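You operate a simulated robot arm through the tools that you are given. There is no shell and no other tool. Be economical: measure what you need, move in short steps, check, and stop when the job is done.

Carry out the task below with a simulated robot arm. There is one attempt and no reset: what you move stays moved.

TASK
Slide the brown contact base along the top of the long table until it stands next to the silver tin.

It is judged by the outcome, as a careful person would: the job done as asked, and still so three seconds after it is handed in. It fails if anything else is knocked over, pushed out of place, dropped, spilled or broken.

THE ROBOT
A 7-joint arm with a two-finger parallel gripper, fixed in place. Base frame: the origin is at the foot of the arm, x ahead of it, y to its left, z up; the work surface is at about z = 0.8. Lengths are in m, angles in degrees, forces in N, time in s.
With the tool pointing down near the work surface it reaches from about 0.3 to 0.7 m from the base axis. Its first joint turns from -66.0 to 66.0 degrees. Payload 1.57 kg.
Tool frame: the origin (TCP) lies between the finger pads and is the grasp point; the fingertips stand 0.03 m ahead of it; z points along the fingers, y is the line along which they close. The gripper opens to 0.11 m. The fingers are 0.024 m wide and 0.012 m thick; the gripper's body (0.048 by 0.112 m) begins 0.078 m behind the TCP.
Orientation is that of the tool frame in the base frame, as a unit quaternion [w, x, y, z]. With the fingers straight down and closing along the base's y, the tool's x points along the base's -x, its y along +y and its z along -z.

THE INTERFACE
- The arm moves only by the tool arm_command. Its argument "series" is text: rows parted by semicolons, each of 7 numbers parted by spaces: the shift along the tool's x, y, z in m, then the turn, a rotation vector about the tool's x, y, z in degrees, then the gripper command, from -1 (shut) to 1 (fully open), values between in proportion. In form: tx ty tz rx ry rz hand; .... A call has 1 to 10 rows; each row is the pose to reach, as a shift and turn from the pose commanded when the call began, along the tool's axes at that moment. A row lasts 0.2 s, in which the tool goes at most 0.05 m and 8.6 degrees; a call with a longer step from one row to the next is refused whole, and so is a gripper value outside its range. A pose out of reach is approached as far as the arm can. The call stops where the force on the tool passes 40 N (or 10 N more than at its start, if that is more) or the arm is blocked; 0.2 s more then pass. The fingers move at their own pace (about 0.108 m/s each) and stop on an object; they squeeze with about 39 N. The grip force told is the motor's: it shows also when the fingers shut on nothing. Time passes only in rows, and 0.2 s behind the last, so rows that repeat a pose let the fingers close. It gives the time, the measured TCP pose, the force on the tool (base axes), the opening and the grip force at its end, in the units of the frame above (readings bear some noise), and new pictures: "views" is both (left out), scene, wrist or none.
- Cameras (640 x 400 px; columns grow to the right, rows downward): "scene" is fixed at [0.1584, -0.3968, 1.3819]; the picture's right is [0.79, -0.61, 0.00], its down [-0.47, -0.60, -0.64] and it looks along [0.39, 0.51, -0.77] (base axes); focal length 336 px, centre (320, 200). "wrist" rides on the gripper at [-0.036, 0, -0.08] in the tool frame; the picture's right is [0.00, -1.00, 0.00], its down [0.97, 0.00, -0.24] and it looks along [0.24, 0.00, 0.97] (tool axes); focal length 218 px, centre (320, 200).
- locate(camera, pixels): for up to 12 pixels [column, row] of the newest picture of that camera ("zoom" is the newest enlarged one), the place [x, y, z] in the base frame of the surface seen there, good to about 0.002 m. No time passes.
- close_up(camera, box): a new picture of the part [left, top, right, bottom] of that camera's present view, enlarged. No time passes.
- hand_in(): hands the job in; it is judged then, once.

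Work in short steps. Measure before you move; look again where a grasp or a placing could have gone wrong, and mend it. You have 60 turns and 120 pictures in all, the two below and enlarged ones among them. Open the gripper and draw the arm clear of the work before you hand the job in, unless the task says otherwise; then end with one line.

The tools are called after "Call:" as a command line: name --argument value ..., lists and objects as JSON in quotes. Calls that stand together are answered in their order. arm_command: Moves the arm, as the interface text tells. Its arguments: {"type":"object","properties":{"series":{"type":"string"},"views":{"type":"string","enum":["both","scene","wrist","none"]}},"required":["series"]} The other tools are called the same way: locate (camera, pixels) gives the place of the surface under pixels of a picture; close_up (camera, box) takes an enlarged picture of a part of a camera's view; hand_in () hands the job in.

At the start:

```text
clock: 0.0
ee_pos: [0.3279, -0.1489, 1.0394]
tool_rot: [0.0, 0.0, 1.0, 0.0]
force: [0.6, 0.6, -0.7]
opening: 0.1099
gripper_force: 0.0
```

scene: 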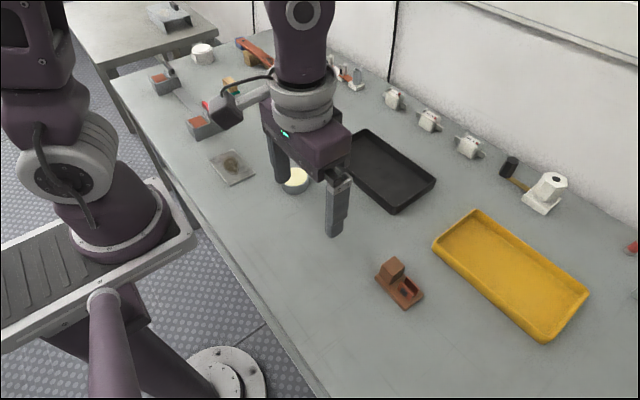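
wrist: 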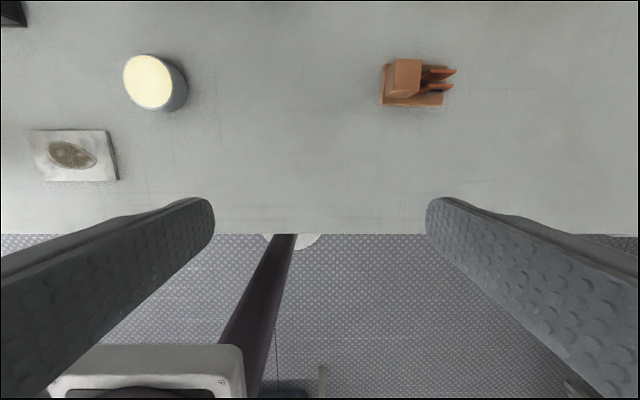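

The brown base is at scene (400,285), and a tin with a cream top is near (294,180). I'll enlarge both views and measure.

Call:
close_up --camera "scene" --box '[340, 220, 460, 320]'

Call:
close_up --camera "scene" --box '[130, 30, 330, 200]'

Call:
close_up --camera "wrist" --box '[100, 20, 480, 200]'

Call:
locate --camera "wrist" --pixels '[[149, 80], [180, 90], [126, 80], [150, 56], [150, 108], [385, 104], [441, 105], [407, 75], [384, 85], [440, 90], [452, 72], [300, 150]]'

```text
4.00 times, centred on (400, 270) of scene
```

zoom: 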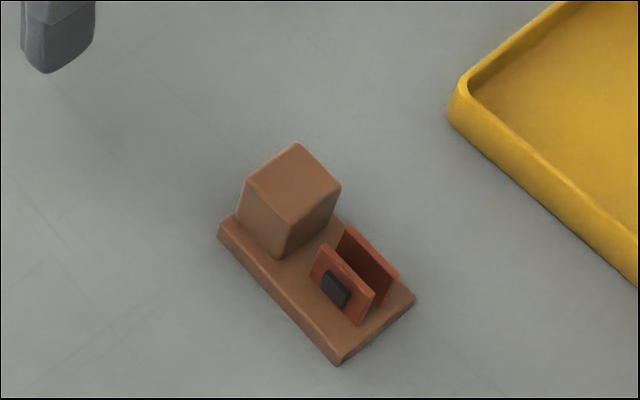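

```text
2.35 times, centred on (230, 115) of scene
```

zoom: 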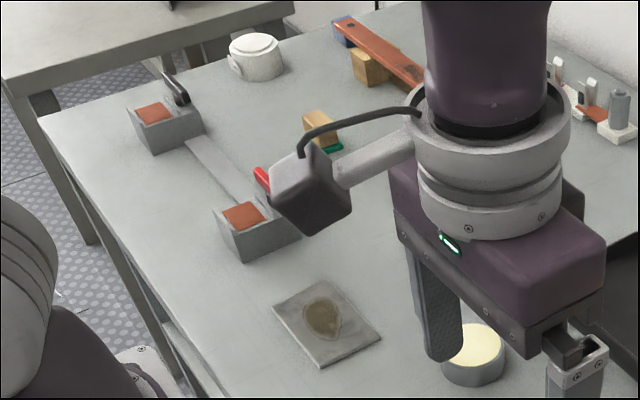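

```text
1.68 times, centred on (290, 110) of wrist
```

zoom: 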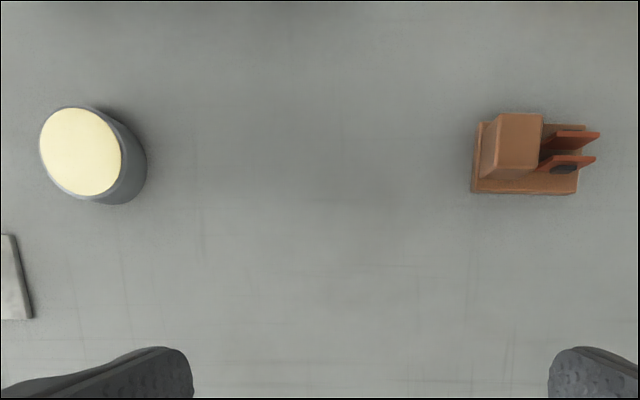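

```text
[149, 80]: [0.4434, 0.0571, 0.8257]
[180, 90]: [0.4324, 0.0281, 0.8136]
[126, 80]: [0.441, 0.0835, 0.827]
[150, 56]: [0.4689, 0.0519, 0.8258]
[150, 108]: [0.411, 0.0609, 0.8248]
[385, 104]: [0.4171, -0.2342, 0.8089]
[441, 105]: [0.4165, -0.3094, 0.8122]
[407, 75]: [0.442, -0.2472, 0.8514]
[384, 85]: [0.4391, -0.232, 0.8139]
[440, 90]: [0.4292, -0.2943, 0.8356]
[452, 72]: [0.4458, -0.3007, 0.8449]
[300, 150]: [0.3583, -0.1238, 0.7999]
```

Two round containers could be the silver tin, so I'll look at each more closely.

Call:
close_up --camera "scene" --box '[170, 30, 240, 75]'

Call:
close_up --camera "scene" --box '[260, 155, 330, 200]'

Call:
locate --camera "scene" --pixels '[[203, 47], [203, 60], [295, 178], [392, 264], [377, 280], [424, 310], [443, 295], [395, 303], [232, 165], [347, 73]]'

```text
8.89 times, centred on (205, 52) of scene
```

zoom: 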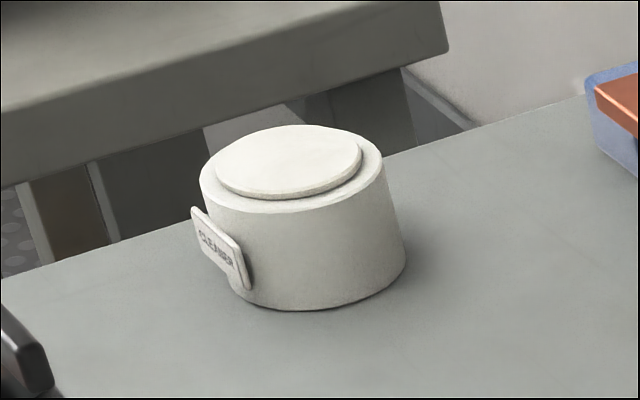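

```text
8.89 times, centred on (295, 178) of scene
```

zoom: 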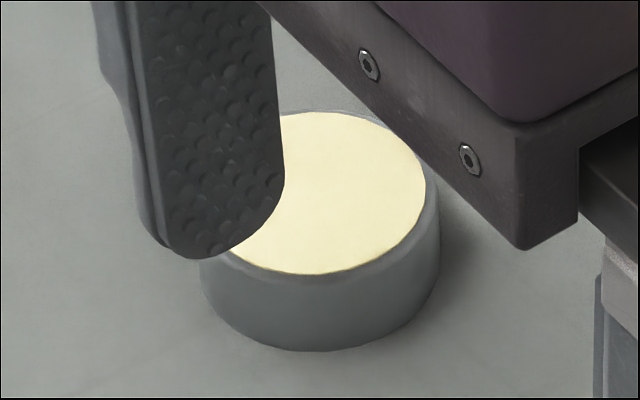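

```text
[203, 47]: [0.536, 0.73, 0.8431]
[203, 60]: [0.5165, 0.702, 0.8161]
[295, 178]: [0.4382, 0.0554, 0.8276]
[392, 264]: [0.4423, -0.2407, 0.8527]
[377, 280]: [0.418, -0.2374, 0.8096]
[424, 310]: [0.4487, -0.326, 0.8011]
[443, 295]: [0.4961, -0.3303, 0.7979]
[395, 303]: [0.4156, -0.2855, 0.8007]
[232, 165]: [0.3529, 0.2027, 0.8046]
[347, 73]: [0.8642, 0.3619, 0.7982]
```

The white one at the far end is labelled CLEANER and is out of reach, so the target is the silver tin at (0.440, 0.055), radius about 0.029. I'll grip the base's block across x and drag it along +y. First I turn the tool while moving above the block.

Call:
arm_command --series "-0.011 -0.010 0.008 0 0 8.5 0.3; -0.022 -0.020 0.016 0 0 17 0.3; -0.033 -0.030 0.024 0 0 25.5 0.3; -0.044 -0.040 0.032 0 0 34 0.3; -0.055 -0.050 0.04 0 0 42.5 0.3; -0.066 -0.06 0.048 0 0 51 0.3; -0.077 -0.07 0.056 0 0 59.5 0.3; -0.088 -0.08 0.064 0 0 68 0.3; -0.099 -0.09 0.072 0 0 76.5 0.3; -0.109 -0.101 0.08 0 0 85 0.3" --views "both"

```text
clock: 2.2
ee_pos: [0.4373, -0.2508, 0.9587]
tool_rot: [0.001, 0.676, 0.736, 0.0]
force: [-0.4, -0.3, 0.3]
opening: 0.0716
gripper_force: 0.2
```

scene: 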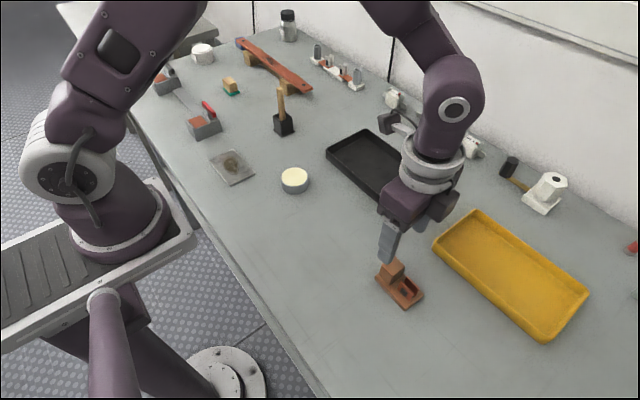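
wrist: 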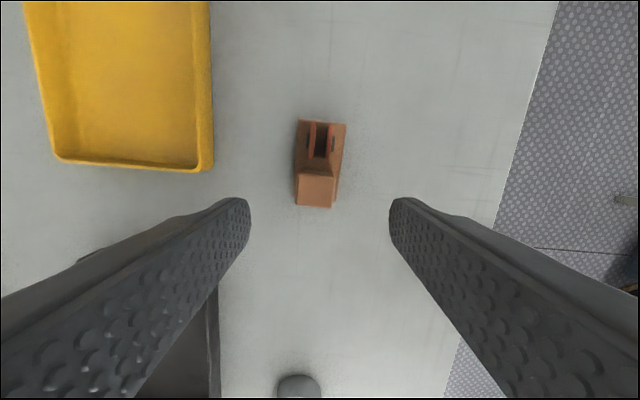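

The fingers are now over the block at wrist (315,190). I'll measure the block and base edges.

Call:
close_up --camera "wrist" --box '[260, 105, 380, 225]'

Call:
locate --camera "wrist" --pixels '[[298, 190], [315, 190], [330, 190], [334, 190], [315, 178], [315, 204], [297, 125], [344, 127], [341, 160], [300, 380], [296, 150]]'

Call:
close_up --camera "scene" --box '[340, 220, 460, 320]'

```text
3.33 times, centred on (320, 165) of wrist
```

zoom: 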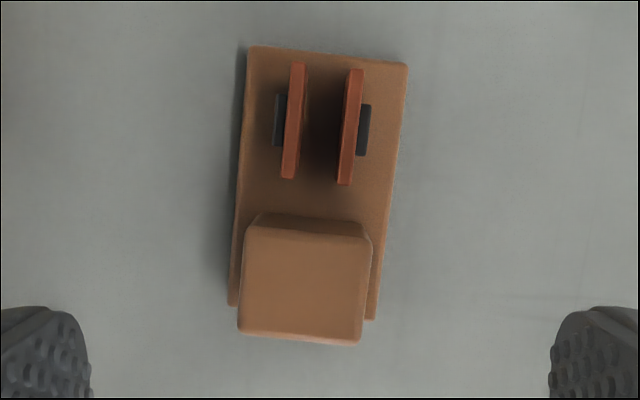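

```text
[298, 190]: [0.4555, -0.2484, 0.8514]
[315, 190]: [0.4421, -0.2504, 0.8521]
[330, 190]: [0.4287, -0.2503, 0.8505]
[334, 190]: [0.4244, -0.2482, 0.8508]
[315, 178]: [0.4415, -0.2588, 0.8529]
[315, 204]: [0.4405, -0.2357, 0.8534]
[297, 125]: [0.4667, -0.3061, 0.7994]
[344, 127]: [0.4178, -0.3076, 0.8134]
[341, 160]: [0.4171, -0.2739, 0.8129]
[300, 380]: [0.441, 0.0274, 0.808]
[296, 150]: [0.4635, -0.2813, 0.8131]
```

```text
4.00 times, centred on (400, 270) of scene
```

zoom: 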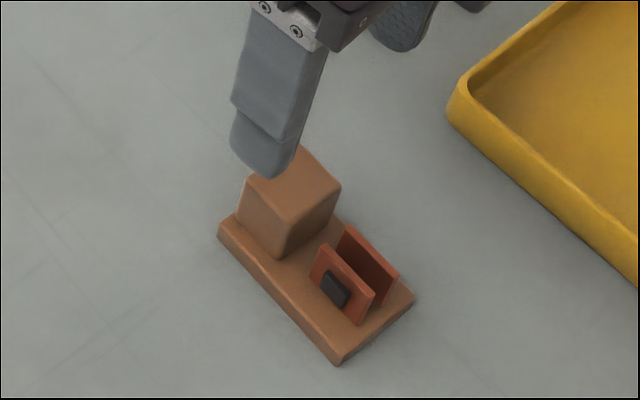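

The base is aligned with y: block x 0.424–0.457, y −0.236 to −0.266, plate top z about 0.813. I'll finish the turn, centre on the block, and descend with the tips just above the plate.

Call:
arm_command --series "0.0017 0.004 0.0 0 0 5 0.3; 0.0017 0.004 0.03 0 0 5 0.3; 0.0017 0.004 0.06 0 0 5 0.3; 0.0017 0.004 0.08 0 0 5 0.3; 0.0017 0.004 0.1 0 0 5 0.3; 0.0017 0.004 0.11 0 0 5 0.3; 0.0017 0.004 0.11 0 0 5 0.3"

```text
clock: 3.8
ee_pos: [0.4409, -0.2503, 0.8493]
tool_rot: [0.0, 0.707, 0.707, 0.001]
force: [0.2, 0.3, -0.5]
opening: 0.0714
gripper_force: 0.0
```

scene: 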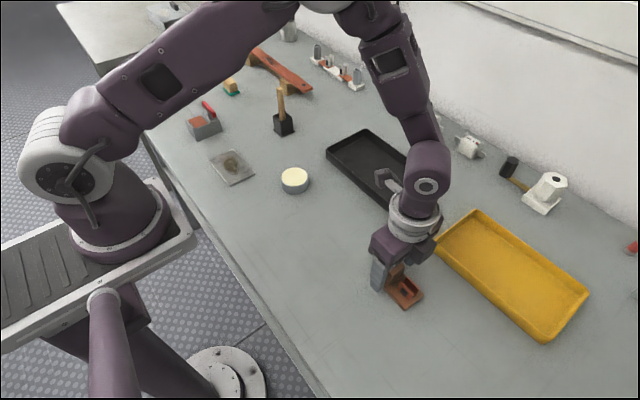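
wrist: 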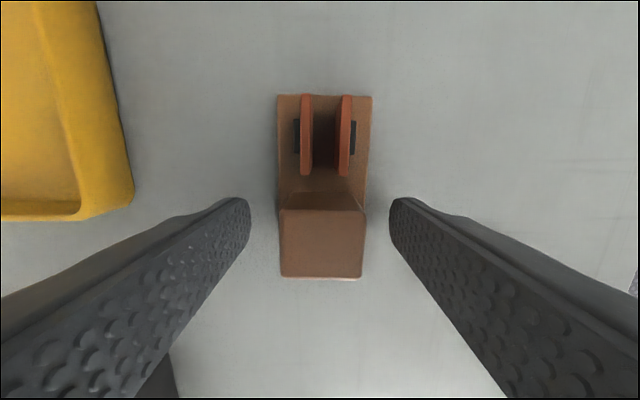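

Tips at about z 0.819 straddle the block evenly. I'll close the fingers on it.

Call:
arm_command --series "0 0 0 0 0 0 -0.2; 0 0 0 0 0 0 -0.6; 0 0 0 0 0 0 -1; 0 0 0 0 0 0 -1"

Call:
close_up --camera "scene" --box '[340, 220, 460, 320]'

```text
clock: 4.8
ee_pos: [0.4431, -0.2498, 0.8493]
tool_rot: [0.0, 0.707, 0.707, 0.0]
force: [-0.5, -1.4, 2.9]
opening: 0.0335
gripper_force: 39.1
```

scene: 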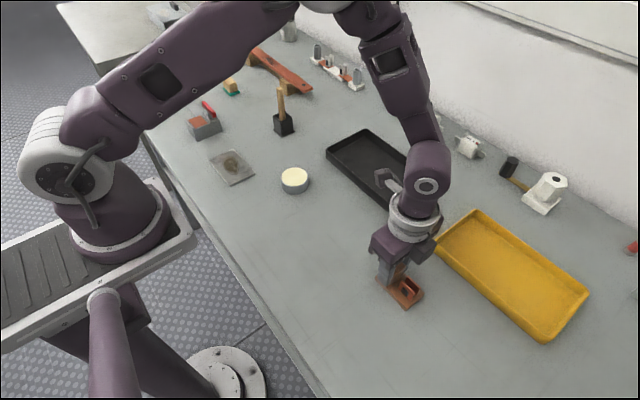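
wrist: 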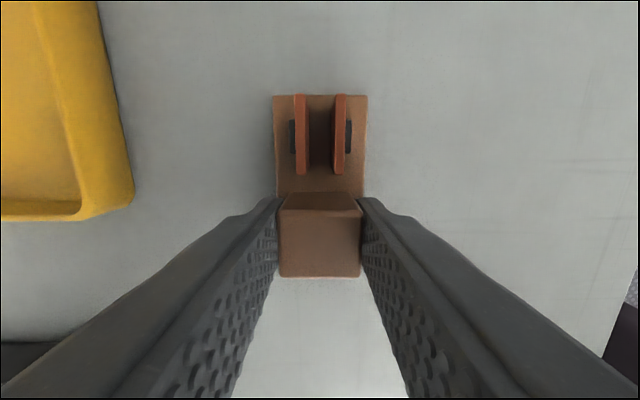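

```text
4.00 times, centred on (400, 270) of scene
```

zoom: 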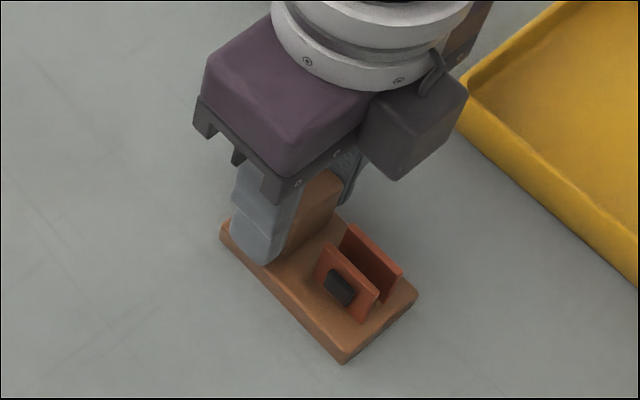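

The block is gripped at opening 0.0335. I'll slide in +y (tool +x) at table height, part way first.

Call:
arm_command --series "0.01 0 0 0 0 0 -1; 0.025 0 0 0 0 0 -1; 0.04 0 0 0 0 0 -1; 0.055 0 0 0 0 0 -1; 0.07 0 0 0 0 0 -1; 0.085 0 0 0 0 0 -1; 0.1 0 0 0 0 0 -1; 0.115 0 0 0 0 0 -1; 0.13 0 0 0 0 0 -1; 0.14 0 0 0 0 0 -1"

```text
clock: 6.9
ee_pos: [0.4407, -0.1183, 0.8504]
tool_rot: [0.002, 0.707, 0.707, 0.001]
force: [-2.3, 0.9, 10.7]
opening: 0.0335
gripper_force: 39.1
stopped in row 10: the force on the tool passed its limit (the readings are from after the stop); the commanded pose is now the measured one
```

scene: 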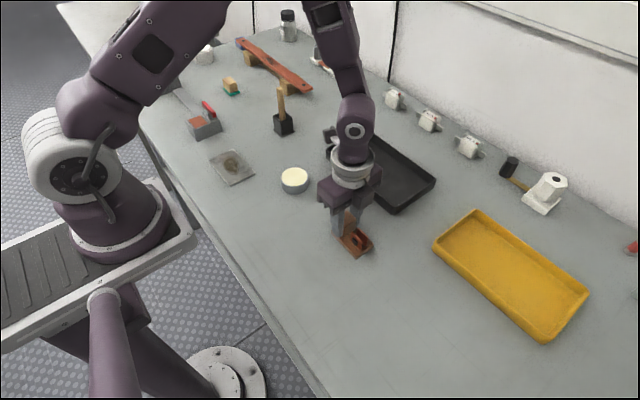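
wrist: 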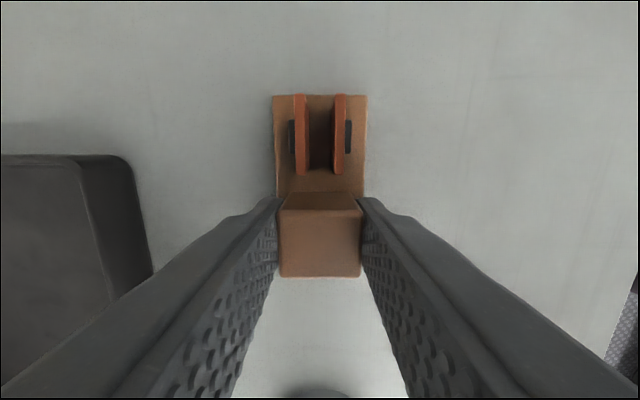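

The force came from pressing on the table, and the base followed cleanly. I'll continue 0.09 m in smaller steps with a very slight upward relief.

Call:
arm_command --series "0.01 0 -0.0005 0 0 0 -1; 0.02 0 -0.0007 0 0 0 -1; 0.03 0 -0.0007 0 0 0 -1; 0.04 0 -0.0007 0 0 0 -1; 0.05 0 -0.0007 0 0 0 -1; 0.06 0 -0.0007 0 0 0 -1; 0.07 0 -0.0007 0 0 0 -1; 0.08 0 -0.0007 0 0 0 -1; 0.09 0 -0.0007 0 0 0 -1"

```text
clock: 8.9
ee_pos: [0.442, -0.0286, 0.8507]
tool_rot: [0.002, 0.708, 0.707, 0.0]
force: [0.0, 0.3, 0.4]
opening: 0.0337
gripper_force: 39.8
```

scene: 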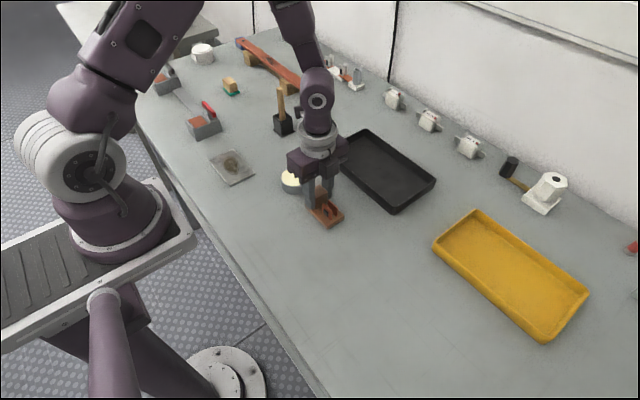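
wrist: 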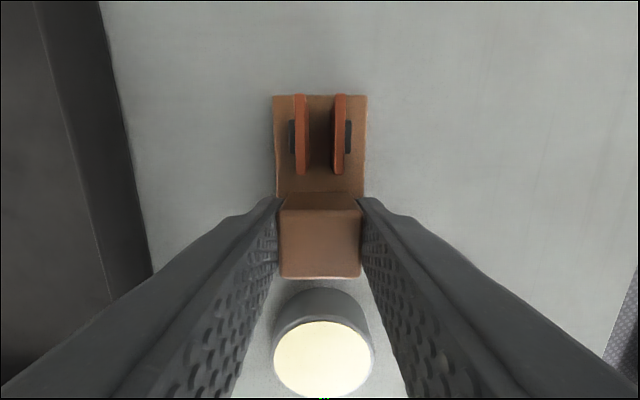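

The tin is now at wrist (322,350). I'll measure the gap to it.

Call:
locate --camera "wrist" --pixels '[[320, 276], [320, 283], [320, 292], [320, 305], [320, 325], [320, 360], [320, 390], [277, 360], [370, 360]]'

Call:
close_up --camera "scene" --box '[260, 150, 360, 240]'

```text
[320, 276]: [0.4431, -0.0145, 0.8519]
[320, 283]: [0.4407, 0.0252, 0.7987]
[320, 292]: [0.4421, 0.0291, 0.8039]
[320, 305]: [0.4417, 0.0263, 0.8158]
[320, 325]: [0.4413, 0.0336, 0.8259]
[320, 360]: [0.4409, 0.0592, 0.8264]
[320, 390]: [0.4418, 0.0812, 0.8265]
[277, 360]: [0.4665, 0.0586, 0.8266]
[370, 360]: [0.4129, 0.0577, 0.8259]
```

```text
4.44 times, centred on (310, 195) of scene
```

zoom: 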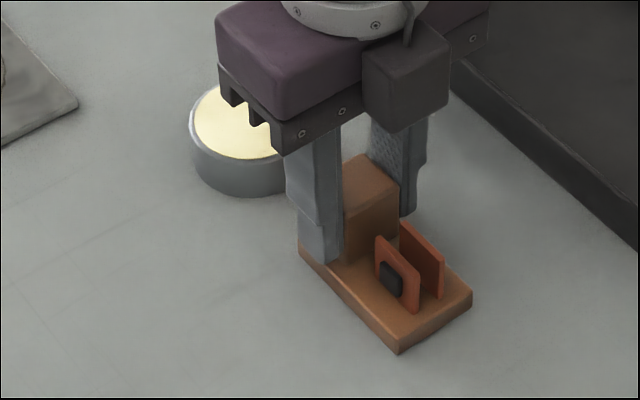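

The tin's near edge is at y 0.027 and the base front at about −0.011, a gap of about 0.038. I'll slide 0.028 m more.

Call:
arm_command --series "0.007 0 0 0 0 0 -1; 0.014 0 0 0 0 0 -1; 0.021 0 0 0 0 0 -1; 0.028 0 0 0 0 0 -1; 0.028 0 0.0005 0 0 0 -1"

Call:
close_up --camera "scene" --box '[260, 150, 360, 240]'

```text
clock: 10.1
ee_pos: [0.4427, -0.0012, 0.8483]
tool_rot: [0.004, 0.708, 0.707, 0.0]
force: [0.9, -6.6, 20.0]
opening: 0.0336
gripper_force: 38.9
```

scene: 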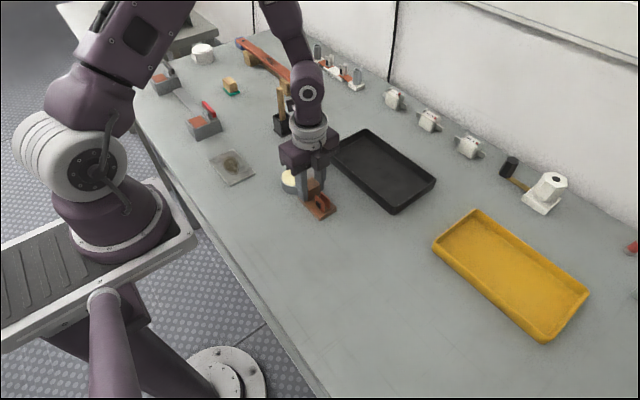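
wrist: 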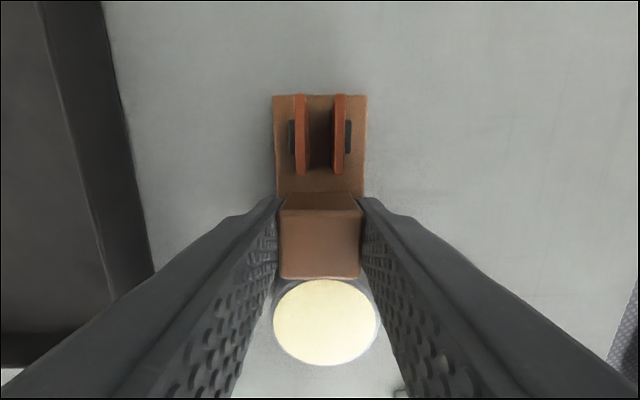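

```text
4.44 times, centred on (310, 195) of scene
```

zoom: 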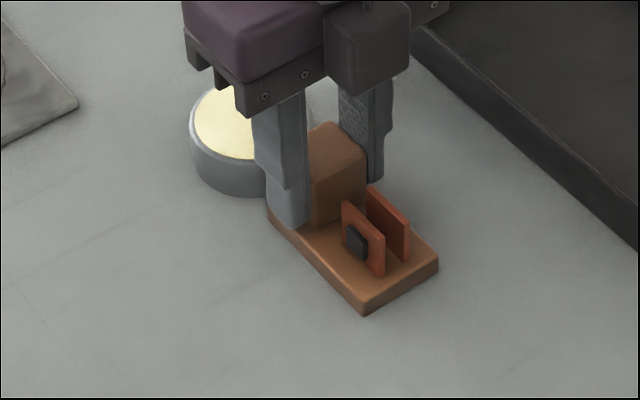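

The base sits next to the tin with a small gap, and the tin hasn't moved. I'll relieve the press, open partly and rise.

Call:
arm_command --series "0 0 -0.0005 0 0 0 -1; 0 0 -0.0005 0 0 0 -0.2; 0 0 -0.0005 0 0 0 0.2; 0 0 -0.0005 0 0 0 0.2; 0 0 -0.02 0 0 0 0.2; 0 0 -0.05 0 0 0 0.2; 0 0 -0.09 0 0 0 0.2; 0 0 -0.13 0 0 0 0.2; 0 0 -0.16 0 0 0 0.2"

```text
clock: 12.1
ee_pos: [0.4431, -0.0009, 1.0083]
tool_rot: [0.002, 0.707, 0.707, -0.001]
force: [0.7, 0.0, 0.0]
opening: 0.0659
gripper_force: 0.0
```

scene: 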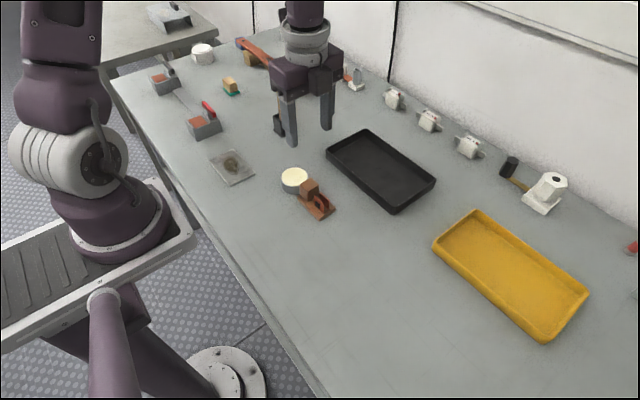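
wrist: 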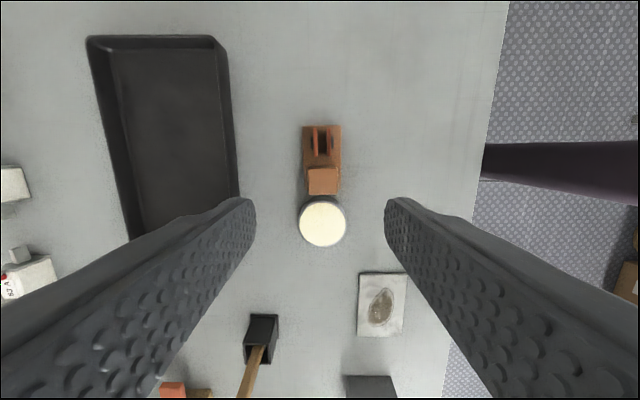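

The base stands upright beside the tin, and everything else is where it was. I'll take a quick enlarged look with position checks, then open the gripper fully.

Call:
close_up --camera "scene" --box '[260, 150, 360, 240]'

Call:
locate --camera "scene" --pixels '[[295, 178], [309, 185], [283, 186]]'

Call:
arm_command --series "0 0 -0.02 0 0 0 1; 0 0 -0.02 0 0 0 1; 0 0 -0.02 0 0 0 1" --views "none"

```text
4.44 times, centred on (310, 195) of scene
```

zoom: 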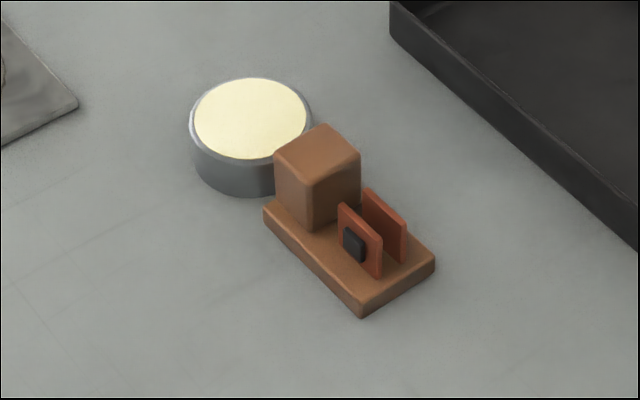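

```text
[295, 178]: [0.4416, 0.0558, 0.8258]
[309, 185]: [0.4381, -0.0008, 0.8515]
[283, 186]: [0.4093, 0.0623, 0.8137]
```

```text
clock: 12.9
ee_pos: [0.4422, 0.0001, 1.0294]
tool_rot: [0.002, 0.708, 0.707, 0.0]
force: [-0.3, 0.5, 0.4]
opening: 0.1101
gripper_force: 0.1
```

Call:
hand_in

```text
The job is handed in.
```

The brown contact base now stands upright on the long table, about 1 cm from the silver tin. The tin did not move, nothing else was disturbed, and the job is handed in with the gripper open and the arm clear.
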